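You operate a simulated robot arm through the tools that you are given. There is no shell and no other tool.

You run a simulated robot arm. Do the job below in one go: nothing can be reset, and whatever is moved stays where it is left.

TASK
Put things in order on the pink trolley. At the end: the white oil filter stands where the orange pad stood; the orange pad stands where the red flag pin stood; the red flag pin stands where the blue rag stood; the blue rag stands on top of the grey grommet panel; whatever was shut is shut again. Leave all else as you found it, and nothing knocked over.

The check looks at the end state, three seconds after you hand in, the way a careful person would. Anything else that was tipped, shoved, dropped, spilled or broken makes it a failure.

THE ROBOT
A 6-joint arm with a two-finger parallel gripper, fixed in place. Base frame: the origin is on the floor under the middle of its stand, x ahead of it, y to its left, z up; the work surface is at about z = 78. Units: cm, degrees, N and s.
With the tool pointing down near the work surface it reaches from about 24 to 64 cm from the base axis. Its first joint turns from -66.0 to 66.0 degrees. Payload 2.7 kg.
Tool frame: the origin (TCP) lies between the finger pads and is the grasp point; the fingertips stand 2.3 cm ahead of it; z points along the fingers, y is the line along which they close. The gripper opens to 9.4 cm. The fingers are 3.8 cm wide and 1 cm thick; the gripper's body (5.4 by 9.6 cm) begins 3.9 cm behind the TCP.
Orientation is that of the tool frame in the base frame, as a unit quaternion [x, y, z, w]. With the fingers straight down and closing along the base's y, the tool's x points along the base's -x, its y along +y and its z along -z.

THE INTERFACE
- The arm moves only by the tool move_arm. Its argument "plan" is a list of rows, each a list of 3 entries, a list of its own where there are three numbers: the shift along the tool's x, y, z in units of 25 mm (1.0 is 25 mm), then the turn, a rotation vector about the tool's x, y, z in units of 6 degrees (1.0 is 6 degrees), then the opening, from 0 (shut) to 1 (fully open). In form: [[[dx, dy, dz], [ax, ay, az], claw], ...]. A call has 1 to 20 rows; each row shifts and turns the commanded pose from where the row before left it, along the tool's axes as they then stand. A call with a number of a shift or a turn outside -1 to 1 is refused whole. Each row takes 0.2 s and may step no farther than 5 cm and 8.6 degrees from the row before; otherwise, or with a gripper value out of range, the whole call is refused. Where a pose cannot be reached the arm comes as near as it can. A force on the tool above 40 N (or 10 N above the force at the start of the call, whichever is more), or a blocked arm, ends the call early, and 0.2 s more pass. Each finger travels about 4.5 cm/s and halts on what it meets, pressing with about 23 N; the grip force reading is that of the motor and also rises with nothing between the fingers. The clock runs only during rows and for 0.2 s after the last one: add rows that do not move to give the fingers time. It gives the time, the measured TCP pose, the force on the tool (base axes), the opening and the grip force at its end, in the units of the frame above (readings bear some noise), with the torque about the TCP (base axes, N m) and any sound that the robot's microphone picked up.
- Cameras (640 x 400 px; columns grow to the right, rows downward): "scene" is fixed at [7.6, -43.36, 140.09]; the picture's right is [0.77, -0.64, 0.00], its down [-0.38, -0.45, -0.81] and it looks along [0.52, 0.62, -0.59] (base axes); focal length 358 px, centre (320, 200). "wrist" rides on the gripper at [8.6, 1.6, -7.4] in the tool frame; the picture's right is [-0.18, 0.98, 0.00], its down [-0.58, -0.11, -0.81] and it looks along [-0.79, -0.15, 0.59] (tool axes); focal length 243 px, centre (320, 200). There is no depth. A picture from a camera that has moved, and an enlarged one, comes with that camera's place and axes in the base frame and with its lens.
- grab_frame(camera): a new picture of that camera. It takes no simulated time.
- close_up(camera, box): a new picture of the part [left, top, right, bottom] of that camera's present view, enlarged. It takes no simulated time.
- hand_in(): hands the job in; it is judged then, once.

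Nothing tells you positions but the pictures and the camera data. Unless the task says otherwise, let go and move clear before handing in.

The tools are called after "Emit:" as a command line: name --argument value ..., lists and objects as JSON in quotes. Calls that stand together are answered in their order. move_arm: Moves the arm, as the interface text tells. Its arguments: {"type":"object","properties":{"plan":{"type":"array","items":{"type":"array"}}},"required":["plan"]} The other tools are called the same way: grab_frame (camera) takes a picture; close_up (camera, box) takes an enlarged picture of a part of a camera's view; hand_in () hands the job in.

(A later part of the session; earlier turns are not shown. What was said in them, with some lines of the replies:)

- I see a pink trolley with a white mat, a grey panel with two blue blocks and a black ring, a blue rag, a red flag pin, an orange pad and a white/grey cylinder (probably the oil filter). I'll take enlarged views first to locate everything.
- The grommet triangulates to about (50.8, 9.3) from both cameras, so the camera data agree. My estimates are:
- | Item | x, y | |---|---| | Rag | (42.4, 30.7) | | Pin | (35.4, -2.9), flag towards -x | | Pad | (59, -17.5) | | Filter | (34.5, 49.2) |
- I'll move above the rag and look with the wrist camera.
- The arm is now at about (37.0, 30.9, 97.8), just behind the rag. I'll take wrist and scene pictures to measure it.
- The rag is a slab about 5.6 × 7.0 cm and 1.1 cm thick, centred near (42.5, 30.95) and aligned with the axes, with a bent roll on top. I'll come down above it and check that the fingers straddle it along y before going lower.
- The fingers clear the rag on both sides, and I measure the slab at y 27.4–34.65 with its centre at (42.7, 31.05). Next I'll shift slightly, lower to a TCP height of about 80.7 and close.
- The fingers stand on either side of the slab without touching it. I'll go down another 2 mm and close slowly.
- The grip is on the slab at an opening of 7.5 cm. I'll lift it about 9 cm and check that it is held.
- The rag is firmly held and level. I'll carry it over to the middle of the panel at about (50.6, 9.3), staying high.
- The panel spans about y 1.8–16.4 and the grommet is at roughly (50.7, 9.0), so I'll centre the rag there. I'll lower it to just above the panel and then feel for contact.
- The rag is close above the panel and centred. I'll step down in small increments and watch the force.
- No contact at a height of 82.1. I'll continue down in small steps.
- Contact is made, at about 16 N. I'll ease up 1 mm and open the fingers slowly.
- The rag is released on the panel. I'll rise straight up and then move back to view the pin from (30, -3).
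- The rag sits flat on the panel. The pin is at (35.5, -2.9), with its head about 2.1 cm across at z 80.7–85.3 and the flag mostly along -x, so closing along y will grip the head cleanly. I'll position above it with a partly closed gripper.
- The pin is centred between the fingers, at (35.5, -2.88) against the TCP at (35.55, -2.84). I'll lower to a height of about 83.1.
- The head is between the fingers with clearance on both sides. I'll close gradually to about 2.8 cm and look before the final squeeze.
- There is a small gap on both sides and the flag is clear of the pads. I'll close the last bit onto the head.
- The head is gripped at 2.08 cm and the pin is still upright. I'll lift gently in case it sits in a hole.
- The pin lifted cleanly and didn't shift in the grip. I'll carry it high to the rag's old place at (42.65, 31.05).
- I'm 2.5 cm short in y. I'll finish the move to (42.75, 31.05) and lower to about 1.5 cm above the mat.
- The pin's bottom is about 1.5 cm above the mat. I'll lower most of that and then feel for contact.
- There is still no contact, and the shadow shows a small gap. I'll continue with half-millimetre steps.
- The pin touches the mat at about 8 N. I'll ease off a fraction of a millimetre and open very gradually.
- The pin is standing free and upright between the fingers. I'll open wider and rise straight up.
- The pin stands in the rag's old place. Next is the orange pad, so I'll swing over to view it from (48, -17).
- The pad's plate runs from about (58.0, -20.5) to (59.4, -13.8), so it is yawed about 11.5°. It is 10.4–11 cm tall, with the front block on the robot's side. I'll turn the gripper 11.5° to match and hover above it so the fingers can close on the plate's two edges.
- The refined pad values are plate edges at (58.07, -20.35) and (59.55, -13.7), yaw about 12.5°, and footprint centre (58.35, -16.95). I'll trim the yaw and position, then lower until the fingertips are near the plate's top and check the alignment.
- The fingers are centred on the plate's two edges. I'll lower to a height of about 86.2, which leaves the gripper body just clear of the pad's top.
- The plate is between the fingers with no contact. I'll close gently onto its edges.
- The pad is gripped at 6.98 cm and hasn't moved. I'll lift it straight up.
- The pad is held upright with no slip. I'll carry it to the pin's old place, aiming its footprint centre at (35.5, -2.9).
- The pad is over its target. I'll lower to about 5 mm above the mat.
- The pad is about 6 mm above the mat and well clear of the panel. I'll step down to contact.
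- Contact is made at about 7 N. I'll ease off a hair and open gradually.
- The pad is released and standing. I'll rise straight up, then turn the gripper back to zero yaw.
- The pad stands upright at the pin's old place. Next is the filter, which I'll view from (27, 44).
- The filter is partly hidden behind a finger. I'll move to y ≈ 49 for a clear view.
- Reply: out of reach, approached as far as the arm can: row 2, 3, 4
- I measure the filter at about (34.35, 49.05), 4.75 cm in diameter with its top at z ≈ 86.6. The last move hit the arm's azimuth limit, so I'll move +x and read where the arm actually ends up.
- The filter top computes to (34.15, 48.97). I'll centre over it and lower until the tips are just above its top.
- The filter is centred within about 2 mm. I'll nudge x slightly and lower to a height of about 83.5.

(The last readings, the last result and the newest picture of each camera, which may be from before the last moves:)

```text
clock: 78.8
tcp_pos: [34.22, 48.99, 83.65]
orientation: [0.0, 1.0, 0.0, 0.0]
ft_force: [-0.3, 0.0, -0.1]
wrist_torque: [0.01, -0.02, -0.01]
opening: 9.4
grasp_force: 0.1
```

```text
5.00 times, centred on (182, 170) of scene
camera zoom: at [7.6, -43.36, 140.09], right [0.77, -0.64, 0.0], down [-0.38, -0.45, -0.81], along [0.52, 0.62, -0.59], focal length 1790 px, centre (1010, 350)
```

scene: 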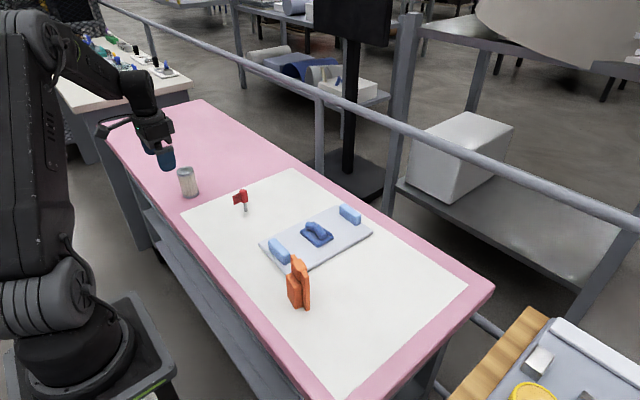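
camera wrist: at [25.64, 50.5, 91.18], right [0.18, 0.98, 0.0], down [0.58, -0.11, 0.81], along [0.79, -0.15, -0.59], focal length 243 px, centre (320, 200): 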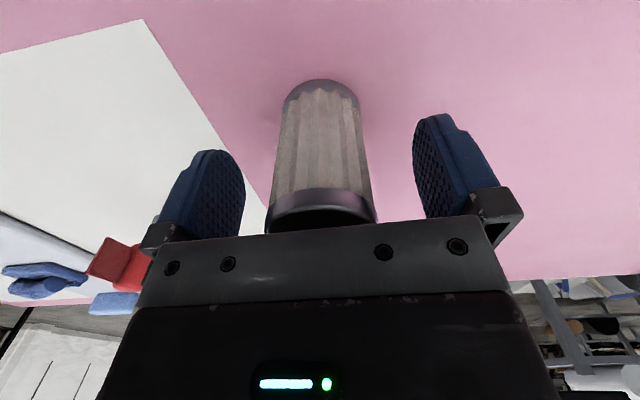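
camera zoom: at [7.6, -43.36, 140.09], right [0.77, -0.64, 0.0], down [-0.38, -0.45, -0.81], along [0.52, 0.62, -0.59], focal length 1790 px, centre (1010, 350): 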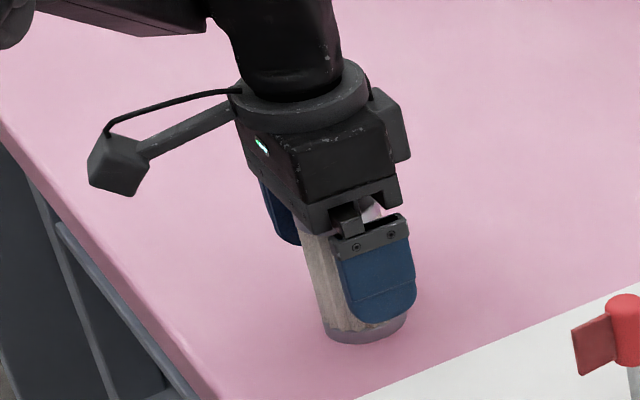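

The filter is between the fingers with no contact. I'll close gradually.

Emit:
move_arm --plan '[[[0, 0, 0], [0, 0, 0], 0.83], [[0, 0, 0], [0, 0, 0], 0.69], [[0, 0, 0], [0, 0, 0], 0.59], [[0, 0, 0], [0, 0, 0], 0.54], [[0, 0, 0], [0, 0, 0], 0.51], [[0, 0, 0], [0, 0, 0], 0.48], [[0, 0, 0], [0, 0, 0], 0.4], [[0, 0, 0], [0, 0, 0], 0.3], [[0, 0, 0], [0, 0, 0], 0.3]]'

Emit:
grab_frame --camera "wrist"

Emit:
close_up --camera "scene" --box '[134, 130, 230, 210]'

```text
clock: 80.8
tcp_pos: [34.21, 48.99, 83.57]
orientation: [0.001, 1.0, 0.0, 0.0]
ft_force: [0.0, 0.4, 1.1]
wrist_torque: [-0.04, -0.01, -0.01]
opening: 4.68
grasp_force: 22.8
```

```text
taken
camera wrist: at [25.64, 50.5, 91.19], right [0.18, 0.98, 0.0], down [0.58, -0.11, 0.81], along [0.79, -0.15, -0.59], focal length 243 px, centre (320, 200)
```

wrist: 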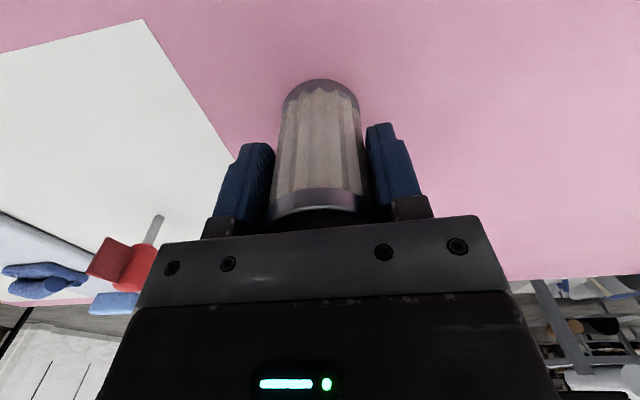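

```text
5.00 times, centred on (182, 170) of scene
camera zoom: at [7.6, -43.36, 140.09], right [0.77, -0.64, 0.0], down [-0.38, -0.45, -0.81], along [0.52, 0.62, -0.59], focal length 1790 px, centre (1010, 350)
```

zoom: 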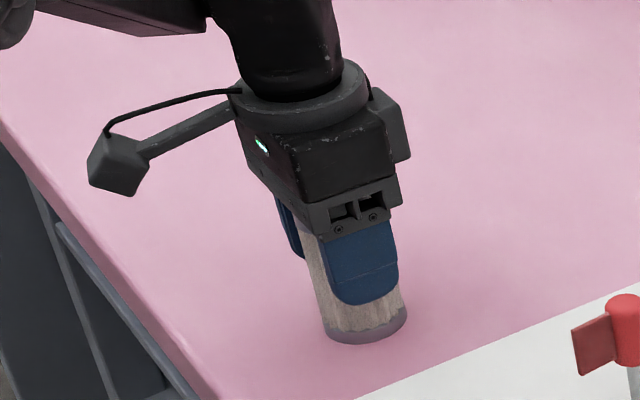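

The filter is gripped at 4.68 cm. I'll lift it about 13 cm.

Emit:
move_arm --plan '[[[0, 0, -0.1], [0, 0, 0], 0.3], [[0, 0, -0.2], [0, 0, 0], 0.3], [[0, 0, -0.4], [0, 0, 0], 0.3], [[0, 0, -0.6], [0, 0, 0], 0.3], [[0, 0, -0.8], [0, 0, 0], 0.3], [[0, 0, -0.8], [0, 0, 0], 0.3], [[0, 0, -0.8], [0, 0, 0], 0.3], [[0, 0, -0.8], [0, 0, 0], 0.3], [[0, 0, -0.5], [0, 0, 0], 0.3], [[0, 0, -0.2], [0, 0, 0], 0.3], [[0, 0, 0], [0, 0, 0], 0.3], [[0, 0, 0], [0, 0, 0], 0.3]]'

Emit:
grab_frame --camera "wrist"

Emit:
grab_frame --camera "scene"

```text
clock: 83.4
tcp_pos: [34.12, 49.22, 96.61]
orientation: [0.0, 1.0, -0.001, 0.0]
ft_force: [-0.3, -0.1, -0.5]
wrist_torque: [-0.04, -0.03, 0.02]
opening: 4.71
grasp_force: 23.2
```

```text
taken
camera wrist: at [25.61, 50.65, 104.15], right [0.18, 0.98, 0.0], down [0.58, -0.11, 0.81], along [0.79, -0.15, -0.59], focal length 243 px, centre (320, 200)
```

wrist: 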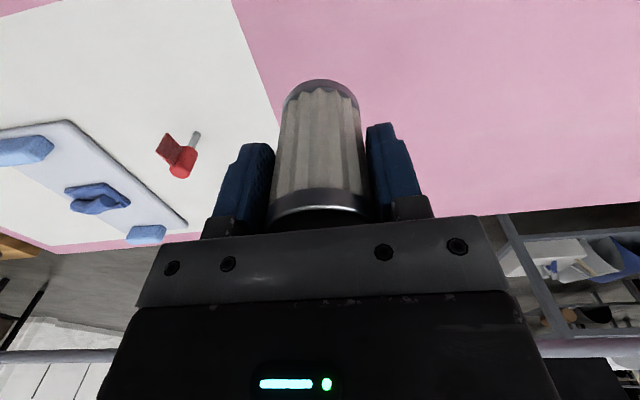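

```text
taken
```

scene: 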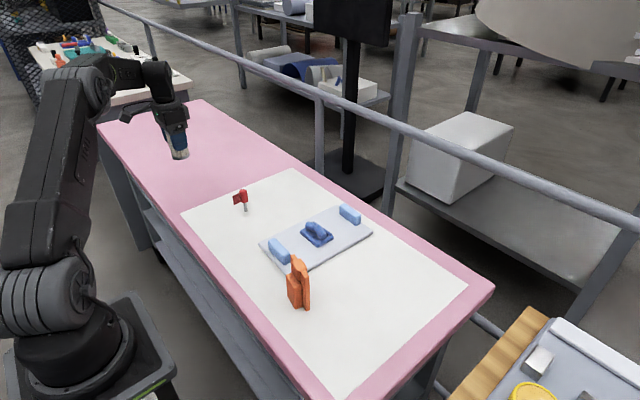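

The filter is held vertical. I'll carry it towards the pad's old place at (58.4, -16.95), passing high over everything in two stages.

Emit:
move_arm --plan '[[[-0.147, -0.4, 0], [0, 0, 0], 0.3], [[-0.293, -0.8, 0], [0, 0, 0], 0.3], [[-0.367, -1, 0], [0, 0, 0], 0.3], [[-0.367, -1, 0], [0, 0, 0], 0.3], [[-0.367, -1, 0], [0, 0, 0], 0.3], [[-0.367, -1, 0], [0, 0, 0], 0.3], [[-0.367, -1, 0], [0, 0, 0], 0.3], [[-0.367, -1, 0], [0, 0, 0], 0.3], [[-0.367, -1, 0], [0, 0, 0], 0.3], [[-0.367, -1, 0], [0, 0, 0], 0.3], [[-0.367, -1, 0], [0, 0, 0], 0.3], [[-0.367, -1, 0], [0, 0, 0], 0.3], [[-0.367, -1, 0], [0, 0, 0], 0.3], [[-0.367, -1, 0], [0, 0, 0], 0.3], [[-0.293, -0.8, 0], [0, 0, 0], 0.3], [[-0.147, -0.4, 0], [0, 0, 0], 0.3], [[0, 0, 0], [0, 0, 0], 0.3], [[0, 0, 0], [0, 0, 0], 0.3]]'

Emit:
grab_frame --camera "scene"

```text
clock: 87.2
tcp_pos: [47.22, 13.03, 96.6]
orientation: [-0.001, 1.0, 0.0, 0.0]
ft_force: [0.7, 0.4, -2.0]
wrist_torque: [-0.01, 0.02, 0.01]
opening: 4.7
grasp_force: 23.2
```

```text
taken
```

scene: 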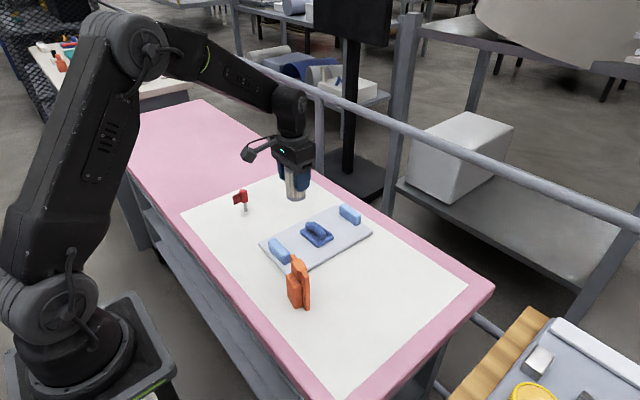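

Halfway there. I'll continue to (58.4, -16.95).

Emit:
move_arm --plan '[[[-0.149, -0.4, 0], [0, 0, 0], 0.3], [[-0.298, -0.8, 0], [0, 0, 0], 0.3], [[-0.3725, -1, 0], [0, 0, 0], 0.3], [[-0.3725, -1, 0], [0, 0, 0], 0.3], [[-0.3725, -1, 0], [0, 0, 0], 0.3], [[-0.3725, -1, 0], [0, 0, 0], 0.3], [[-0.3725, -1, 0], [0, 0, 0], 0.3], [[-0.3725, -1, 0], [0, 0, 0], 0.3], [[-0.3725, -1, 0], [0, 0, 0], 0.3], [[-0.3725, -1, 0], [0, 0, 0], 0.3], [[-0.3725, -1, 0], [0, 0, 0], 0.3], [[-0.335, -0.9, 0], [0, 0, 0], 0.3], [[-0.2235, -0.6, 0], [0, 0, 0], 0.3], [[-0.112, -0.3, 0], [0, 0, 0], 0.3], [[0, 0, 0], [0, 0, 0], 0.3], [[0, 0, 0], [0, 0, 0], 0.3]]'

Emit:
grab_frame --camera "scene"

Emit:
grab_frame --camera "wrist"

```text
clock: 90.6
tcp_pos: [58.68, -16.87, 96.5]
orientation: [-0.001, 1.0, 0.001, 0.0]
ft_force: [0.4, 0.2, -0.6]
wrist_torque: [0.03, 0.01, 0.01]
opening: 4.71
grasp_force: 23.2
```

```text
taken
```

scene: 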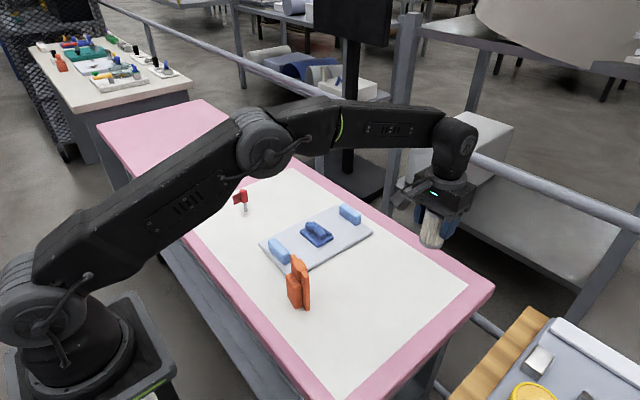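

```text
taken
camera wrist: at [50.08, -15.36, 104.14], right [0.18, 0.98, 0.0], down [0.58, -0.11, 0.81], along [0.79, -0.15, -0.59], focal length 243 px, centre (320, 200)
```

wrist: 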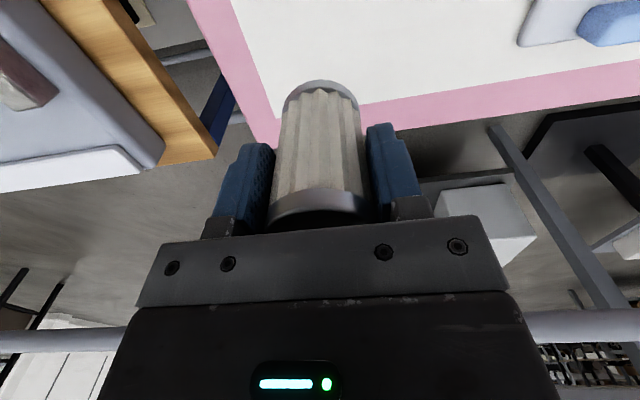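

The filter is above the pad's old place. I'll trim by 2 mm and lower to about 5 mm above the mat.

Emit:
move_arm --plan '[[[0.1, -0.03, 0.3], [0, 0, 0], 0.3], [[0, 0, 0.6], [0, 0, 0], 0.3], [[0, 0, 0.8], [0, 0, 0], 0.3], [[0, 0, 0.8], [0, 0, 0], 0.3], [[0, 0, 0.8], [0, 0, 0], 0.3], [[0, 0, 0.7], [0, 0, 0], 0.3], [[0, 0, 0.5], [0, 0, 0], 0.3], [[0, 0, 0.3], [0, 0, 0], 0.3], [[0, 0, 0.1], [0, 0, 0], 0.3], [[0, 0, 0], [0, 0, 0], 0.3], [[0, 0, 0], [0, 0, 0], 0.3]]'

Emit:
close_up --camera "scene" --box '[376, 200, 488, 305]'

Emit:
grab_frame --camera "wrist"

```text
clock: 93.0
tcp_pos: [58.35, -17.05, 84.38]
orientation: [0.001, 1.0, -0.001, -0.001]
ft_force: [-0.3, 0.6, -0.9]
wrist_torque: [-0.02, 0.0, -0.03]
opening: 4.71
grasp_force: 23.0
```

```text
3.81 times, centred on (432, 252) of scene
camera zoom: at [7.6, -43.36, 140.09], right [0.77, -0.64, 0.0], down [-0.38, -0.45, -0.81], along [0.52, 0.62, -0.59], focal length 1364 px, centre (-107, 0)
```

zoom: 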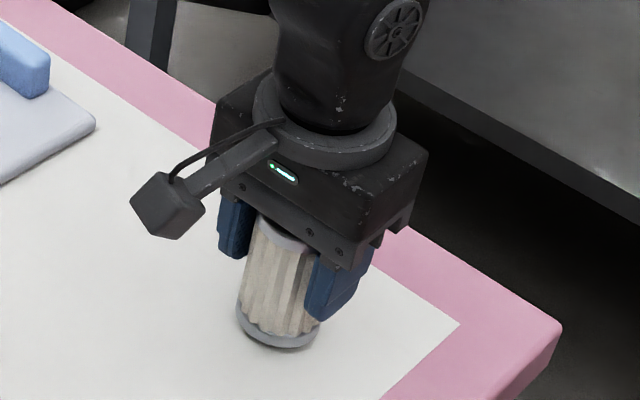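

```text
taken
camera wrist: at [49.86, -15.5, 91.96], right [0.18, 0.98, 0.0], down [0.58, -0.11, 0.81], along [0.79, -0.15, -0.59], focal length 243 px, centre (320, 200)
```

wrist: 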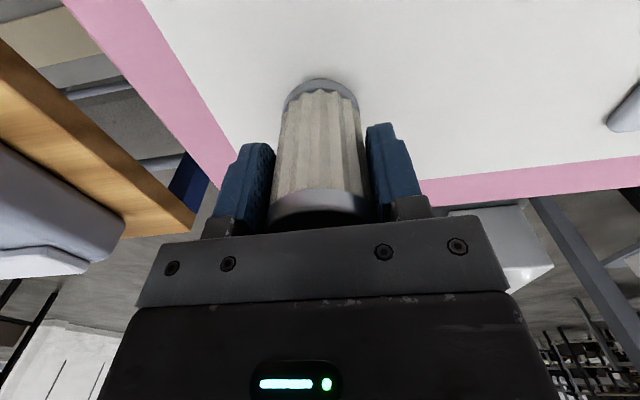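

The filter is about 7 mm above the mat. I'll step down towards contact.

Emit:
move_arm --plan '[[[0, 0, 0.08], [0, 0, 0], 0.3], [[0, 0, 0.06], [0, 0, 0], 0.3], [[0, 0, 0.05], [0, 0, 0], 0.3], [[0, 0, 0.03], [0, 0, 0], 0.3], [[0, 0, 0], [0, 0, 0], 0.3]]'

```text
clock: 94.2
tcp_pos: [58.3, -17.15, 83.82]
orientation: [0.0, 1.0, 0.0, 0.0]
ft_force: [-0.5, 0.4, -1.9]
wrist_torque: [-0.01, 0.0, -0.02]
opening: 4.72
grasp_force: 23.1
```

Emit:
move_arm --plan '[[[0, 0, 0.02], [0, 0, 0], 0.3], [[0, 0, 0.02], [0, 0, 0], 0.3], [[0, 0, 0.02], [0, 0, 0], 0.3], [[0, 0, 0.02], [0, 0, 0], 0.3], [[0, 0, 0], [0, 0, 0], 0.3]]'

Emit:
close_up --camera "scene" --box '[392, 240, 472, 310]'

```text
clock: 95.4
tcp_pos: [58.37, -17.03, 83.61]
orientation: [0.0, 1.0, 0.0, -0.001]
ft_force: [-1.8, -0.6, 2.9]
wrist_torque: [-0.03, 0.08, 0.02]
opening: 4.7
grasp_force: 23.4
```

```text
5.71 times, centred on (432, 275) of scene
camera zoom: at [7.59, -43.36, 140.09], right [0.77, -0.64, 0.0], down [-0.38, -0.45, -0.81], along [0.52, 0.62, -0.59], focal length 2045 px, centre (-320, -229)
```

zoom: 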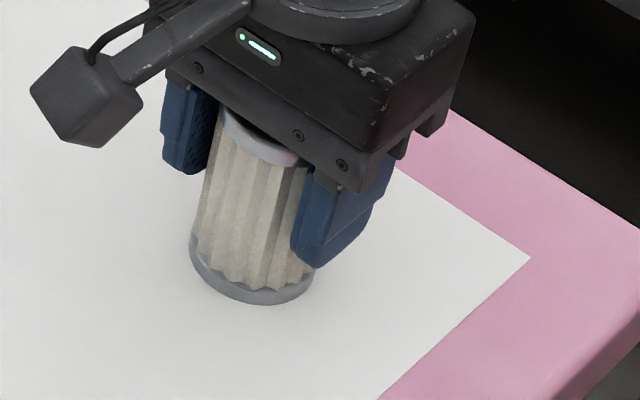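

There is light contact with the mat, about 4 N. I'll open gradually to release the filter.

Emit:
move_arm --plan '[[[0, 0, 0], [0, 0, 0], 0.5], [[0, 0, 0], [0, 0, 0], 0.51], [[0, 0, 0], [0, 0, 0], 0.53], [[0, 0, 0], [0, 0, 0], 0.57], [[0, 0, 0], [0, 0, 0], 0.65], [[0, 0, 0], [0, 0, 0], 0.78], [[0, 0, 0], [0, 0, 0], 0.92], [[0, 0, 0], [0, 0, 0], 1], [[0, 0, 0], [0, 0, 0], 1]]'

Emit:
grab_frame --camera "wrist"

Emit:
close_up --camera "scene" --box '[392, 240, 472, 310]'

```text
clock: 97.4
tcp_pos: [58.49, -16.98, 83.58]
orientation: [0.0, 1.0, 0.001, 0.0]
ft_force: [0.3, 0.0, 0.0]
wrist_torque: [-0.01, 0.01, 0.02]
opening: 9.4
grasp_force: 0.0
```

```text
taken
camera wrist: at [49.8, -15.44, 91.15], right [0.18, 0.98, 0.0], down [0.58, -0.11, 0.81], along [0.79, -0.15, -0.59], focal length 243 px, centre (320, 200)
```

wrist: 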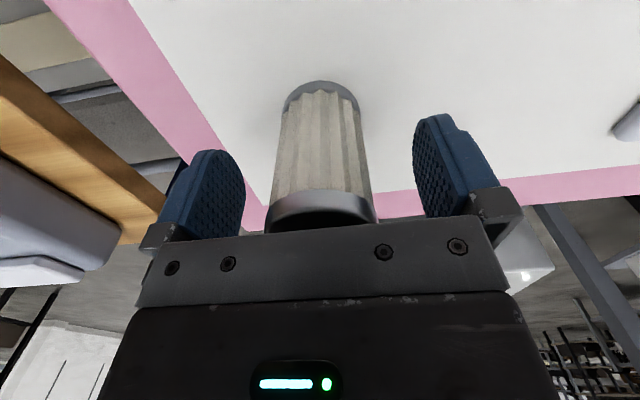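

```text
5.71 times, centred on (432, 275) of scene
camera zoom: at [7.6, -43.36, 140.09], right [0.77, -0.64, 0.0], down [-0.38, -0.45, -0.81], along [0.52, 0.62, -0.59], focal length 2045 px, centre (-320, -229)
```

zoom: 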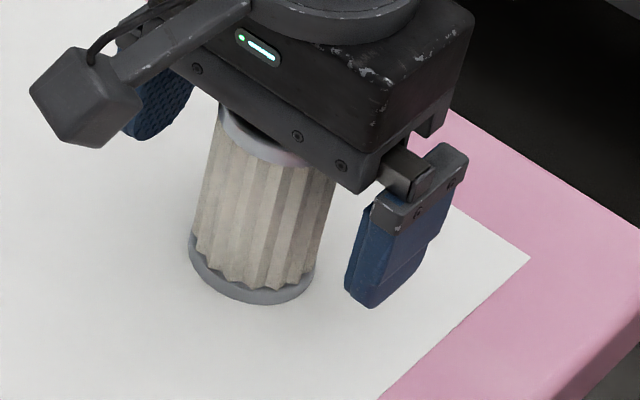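

The filter stands free and upright. I'll rise straight up and move the arm back to about its starting position, then check everything.

Emit:
move_arm --plan '[[[0, 0, -0.3], [0, 0, 0], 1], [[0, 0, -0.6], [0, 0, 0], 1], [[0, 0, -0.8], [0, 0, 0], 1], [[0, 0, -0.9], [0, 0, 0], 1], [[0, 0, -0.9], [0, 0, 0], 1], [[0, 0, -0.9], [0, 0, 0], 1], [[0, 0, -0.9], [0, 0, 0], 1], [[0.8, 0.8, 0], [0, 0, 0], 1], [[0.9, 0.9, -0.1], [0, 0, 0], 1], [[0.9, 0.9, -0.2], [0, 0, 0], 1], [[0.9, 0.9, -0.2], [0, 0, 0], 1], [[0.9, 0.9, -0.2], [0, 0, 0], 1], [[0.9, 0.9, -0.2], [0, 0, 0], 1], [[0.9, 0.9, -0.2], [0, 0, 0], 1], [[0.8, 0.8, -0.2], [0, 0, 0], 1], [[0, 0, 0], [0, 0, 0], 1]]'

Emit:
grab_frame --camera "scene"

Emit:
grab_frame --camera "wrist"

```text
clock: 100.8
tcp_pos: [40.9, 0.52, 100.17]
orientation: [0.0, 1.0, 0.0, 0.0]
ft_force: [0.1, 0.0, -0.4]
wrist_torque: [-0.05, 0.04, -0.02]
opening: 9.39
grasp_force: 0.0
```

```text
taken
```

scene: 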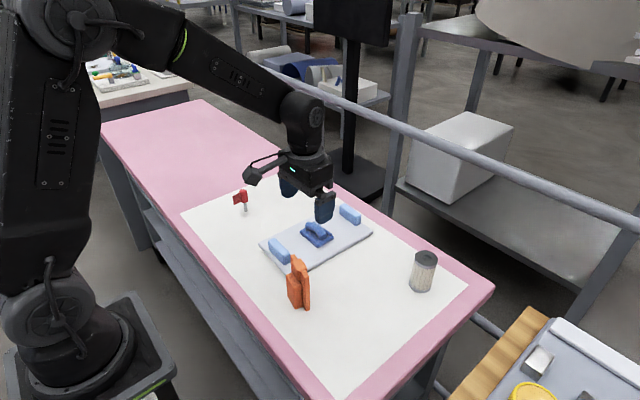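

```text
taken
camera wrist: at [32.39, 2.02, 107.78], right [0.18, 0.98, 0.0], down [0.58, -0.11, 0.81], along [0.79, -0.15, -0.59], focal length 243 px, centre (320, 200)
```

wrist: 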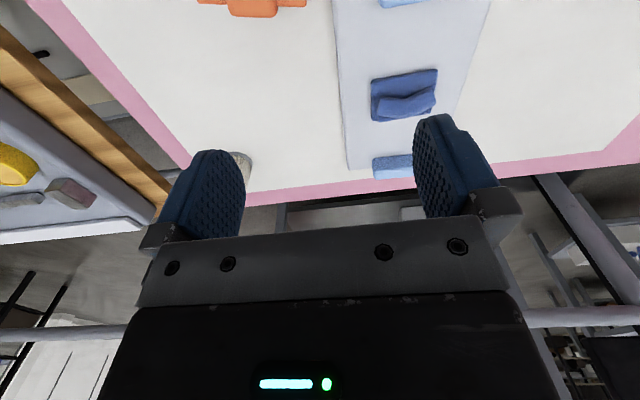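

All four items look to be in place. I'll verify with enlarged views before handing in.

Emit:
close_up --camera "scene" --box '[240, 180, 400, 280]'

Emit:
close_up --camera "scene" --box '[240, 220, 400, 320]'

Emit:
close_up --camera "scene" --box '[360, 220, 520, 320]'

Emit:
close_up --camera "scene" --box '[160, 140, 320, 240]'

```text
4.00 times, centred on (320, 230) of scene
camera zoom: at [7.6, -43.36, 140.09], right [0.77, -0.64, 0.0], down [-0.38, -0.45, -0.81], along [0.52, 0.62, -0.59], focal length 1432 px, centre (320, 80)
```

zoom: 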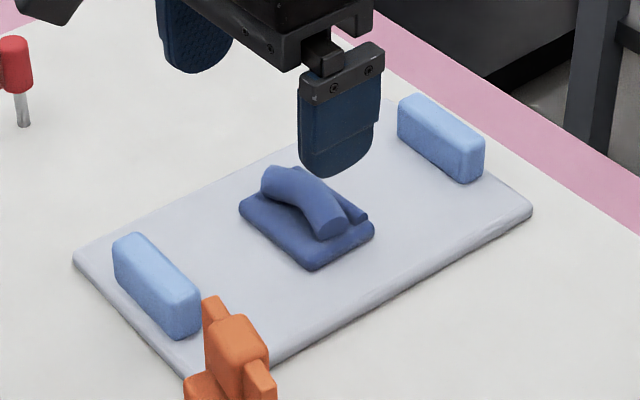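

```text
4.00 times, centred on (320, 270) of scene
camera zoom: at [7.6, -43.36, 140.09], right [0.77, -0.64, 0.0], down [-0.38, -0.45, -0.81], along [0.52, 0.62, -0.59], focal length 1432 px, centre (320, -80)
```

zoom: 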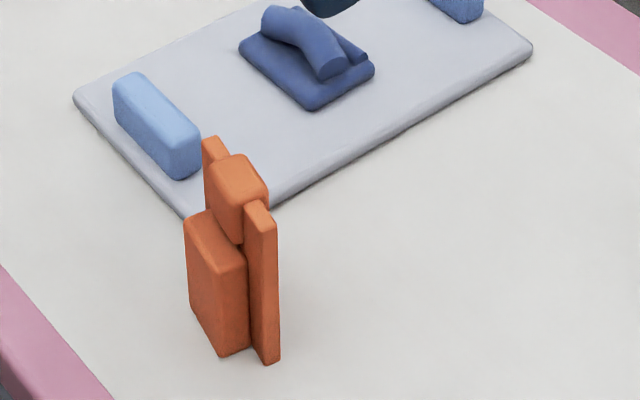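

```text
4.00 times, centred on (440, 270) of scene
camera zoom: at [7.6, -43.36, 140.09], right [0.77, -0.64, 0.0], down [-0.38, -0.45, -0.81], along [0.52, 0.62, -0.59], focal length 1432 px, centre (-160, -80)
```

zoom: 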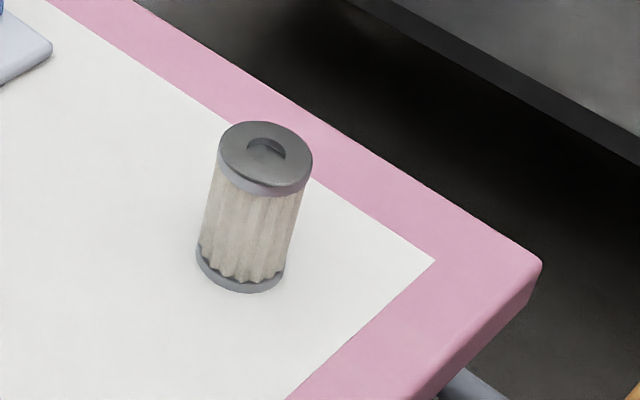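

```text
4.00 times, centred on (240, 190) of scene
camera zoom: at [7.6, -43.36, 140.09], right [0.77, -0.64, 0.0], down [-0.38, -0.45, -0.81], along [0.52, 0.62, -0.59], focal length 1432 px, centre (640, 240)
```

zoom: 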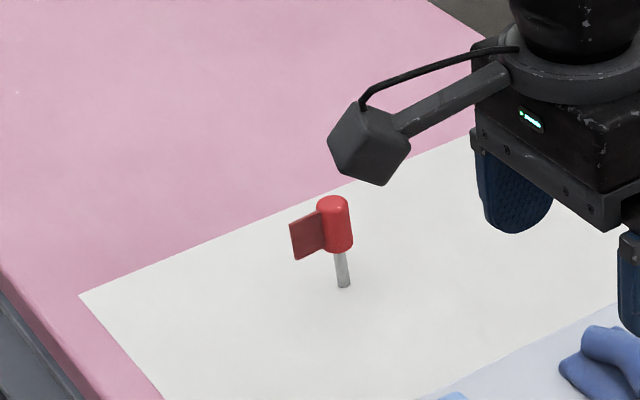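

Everything checks out:
- **Rag:** flat on the middle of the grey panel.
- **Pin:** upright at the rag's old place, about (42.7, 31).
- **Pad:** upright at the pin's old place, about (35.5, -2.9).
- **Filter:** upright at the pad's old place, about (58.3, -17).

The panel and its two blue blocks look unmoved in the scene view, nothing had to be opened, and the open gripper is well clear, so I'm handing in.

Emit:
hand_in

```text
The job is handed in.
```

The job is handed in, and the final pictures showed all four items where you asked, upright where they should stand. I haven't seen the check's result.

- **White oil filter:** it stands where the orange pad stood, at about (58.3, -17.1).
- **Orange pad:** it stands where the red flag pin stood, at about (35.5, -2.9), facing the same way as before.
- **Red flag pin:** it stands where the blue rag lay, at about (42.7, 31.1).
- **Blue rag:** it lies flat in the middle of the grey grommet panel, covering the black ring.

I saw nothing on the trolley that was shut and opened nothing, so there was nothing to close again. The panel and its two light blue blocks look unmoved, and nothing was knocked over. The gripper is open and well clear, near its starting position.
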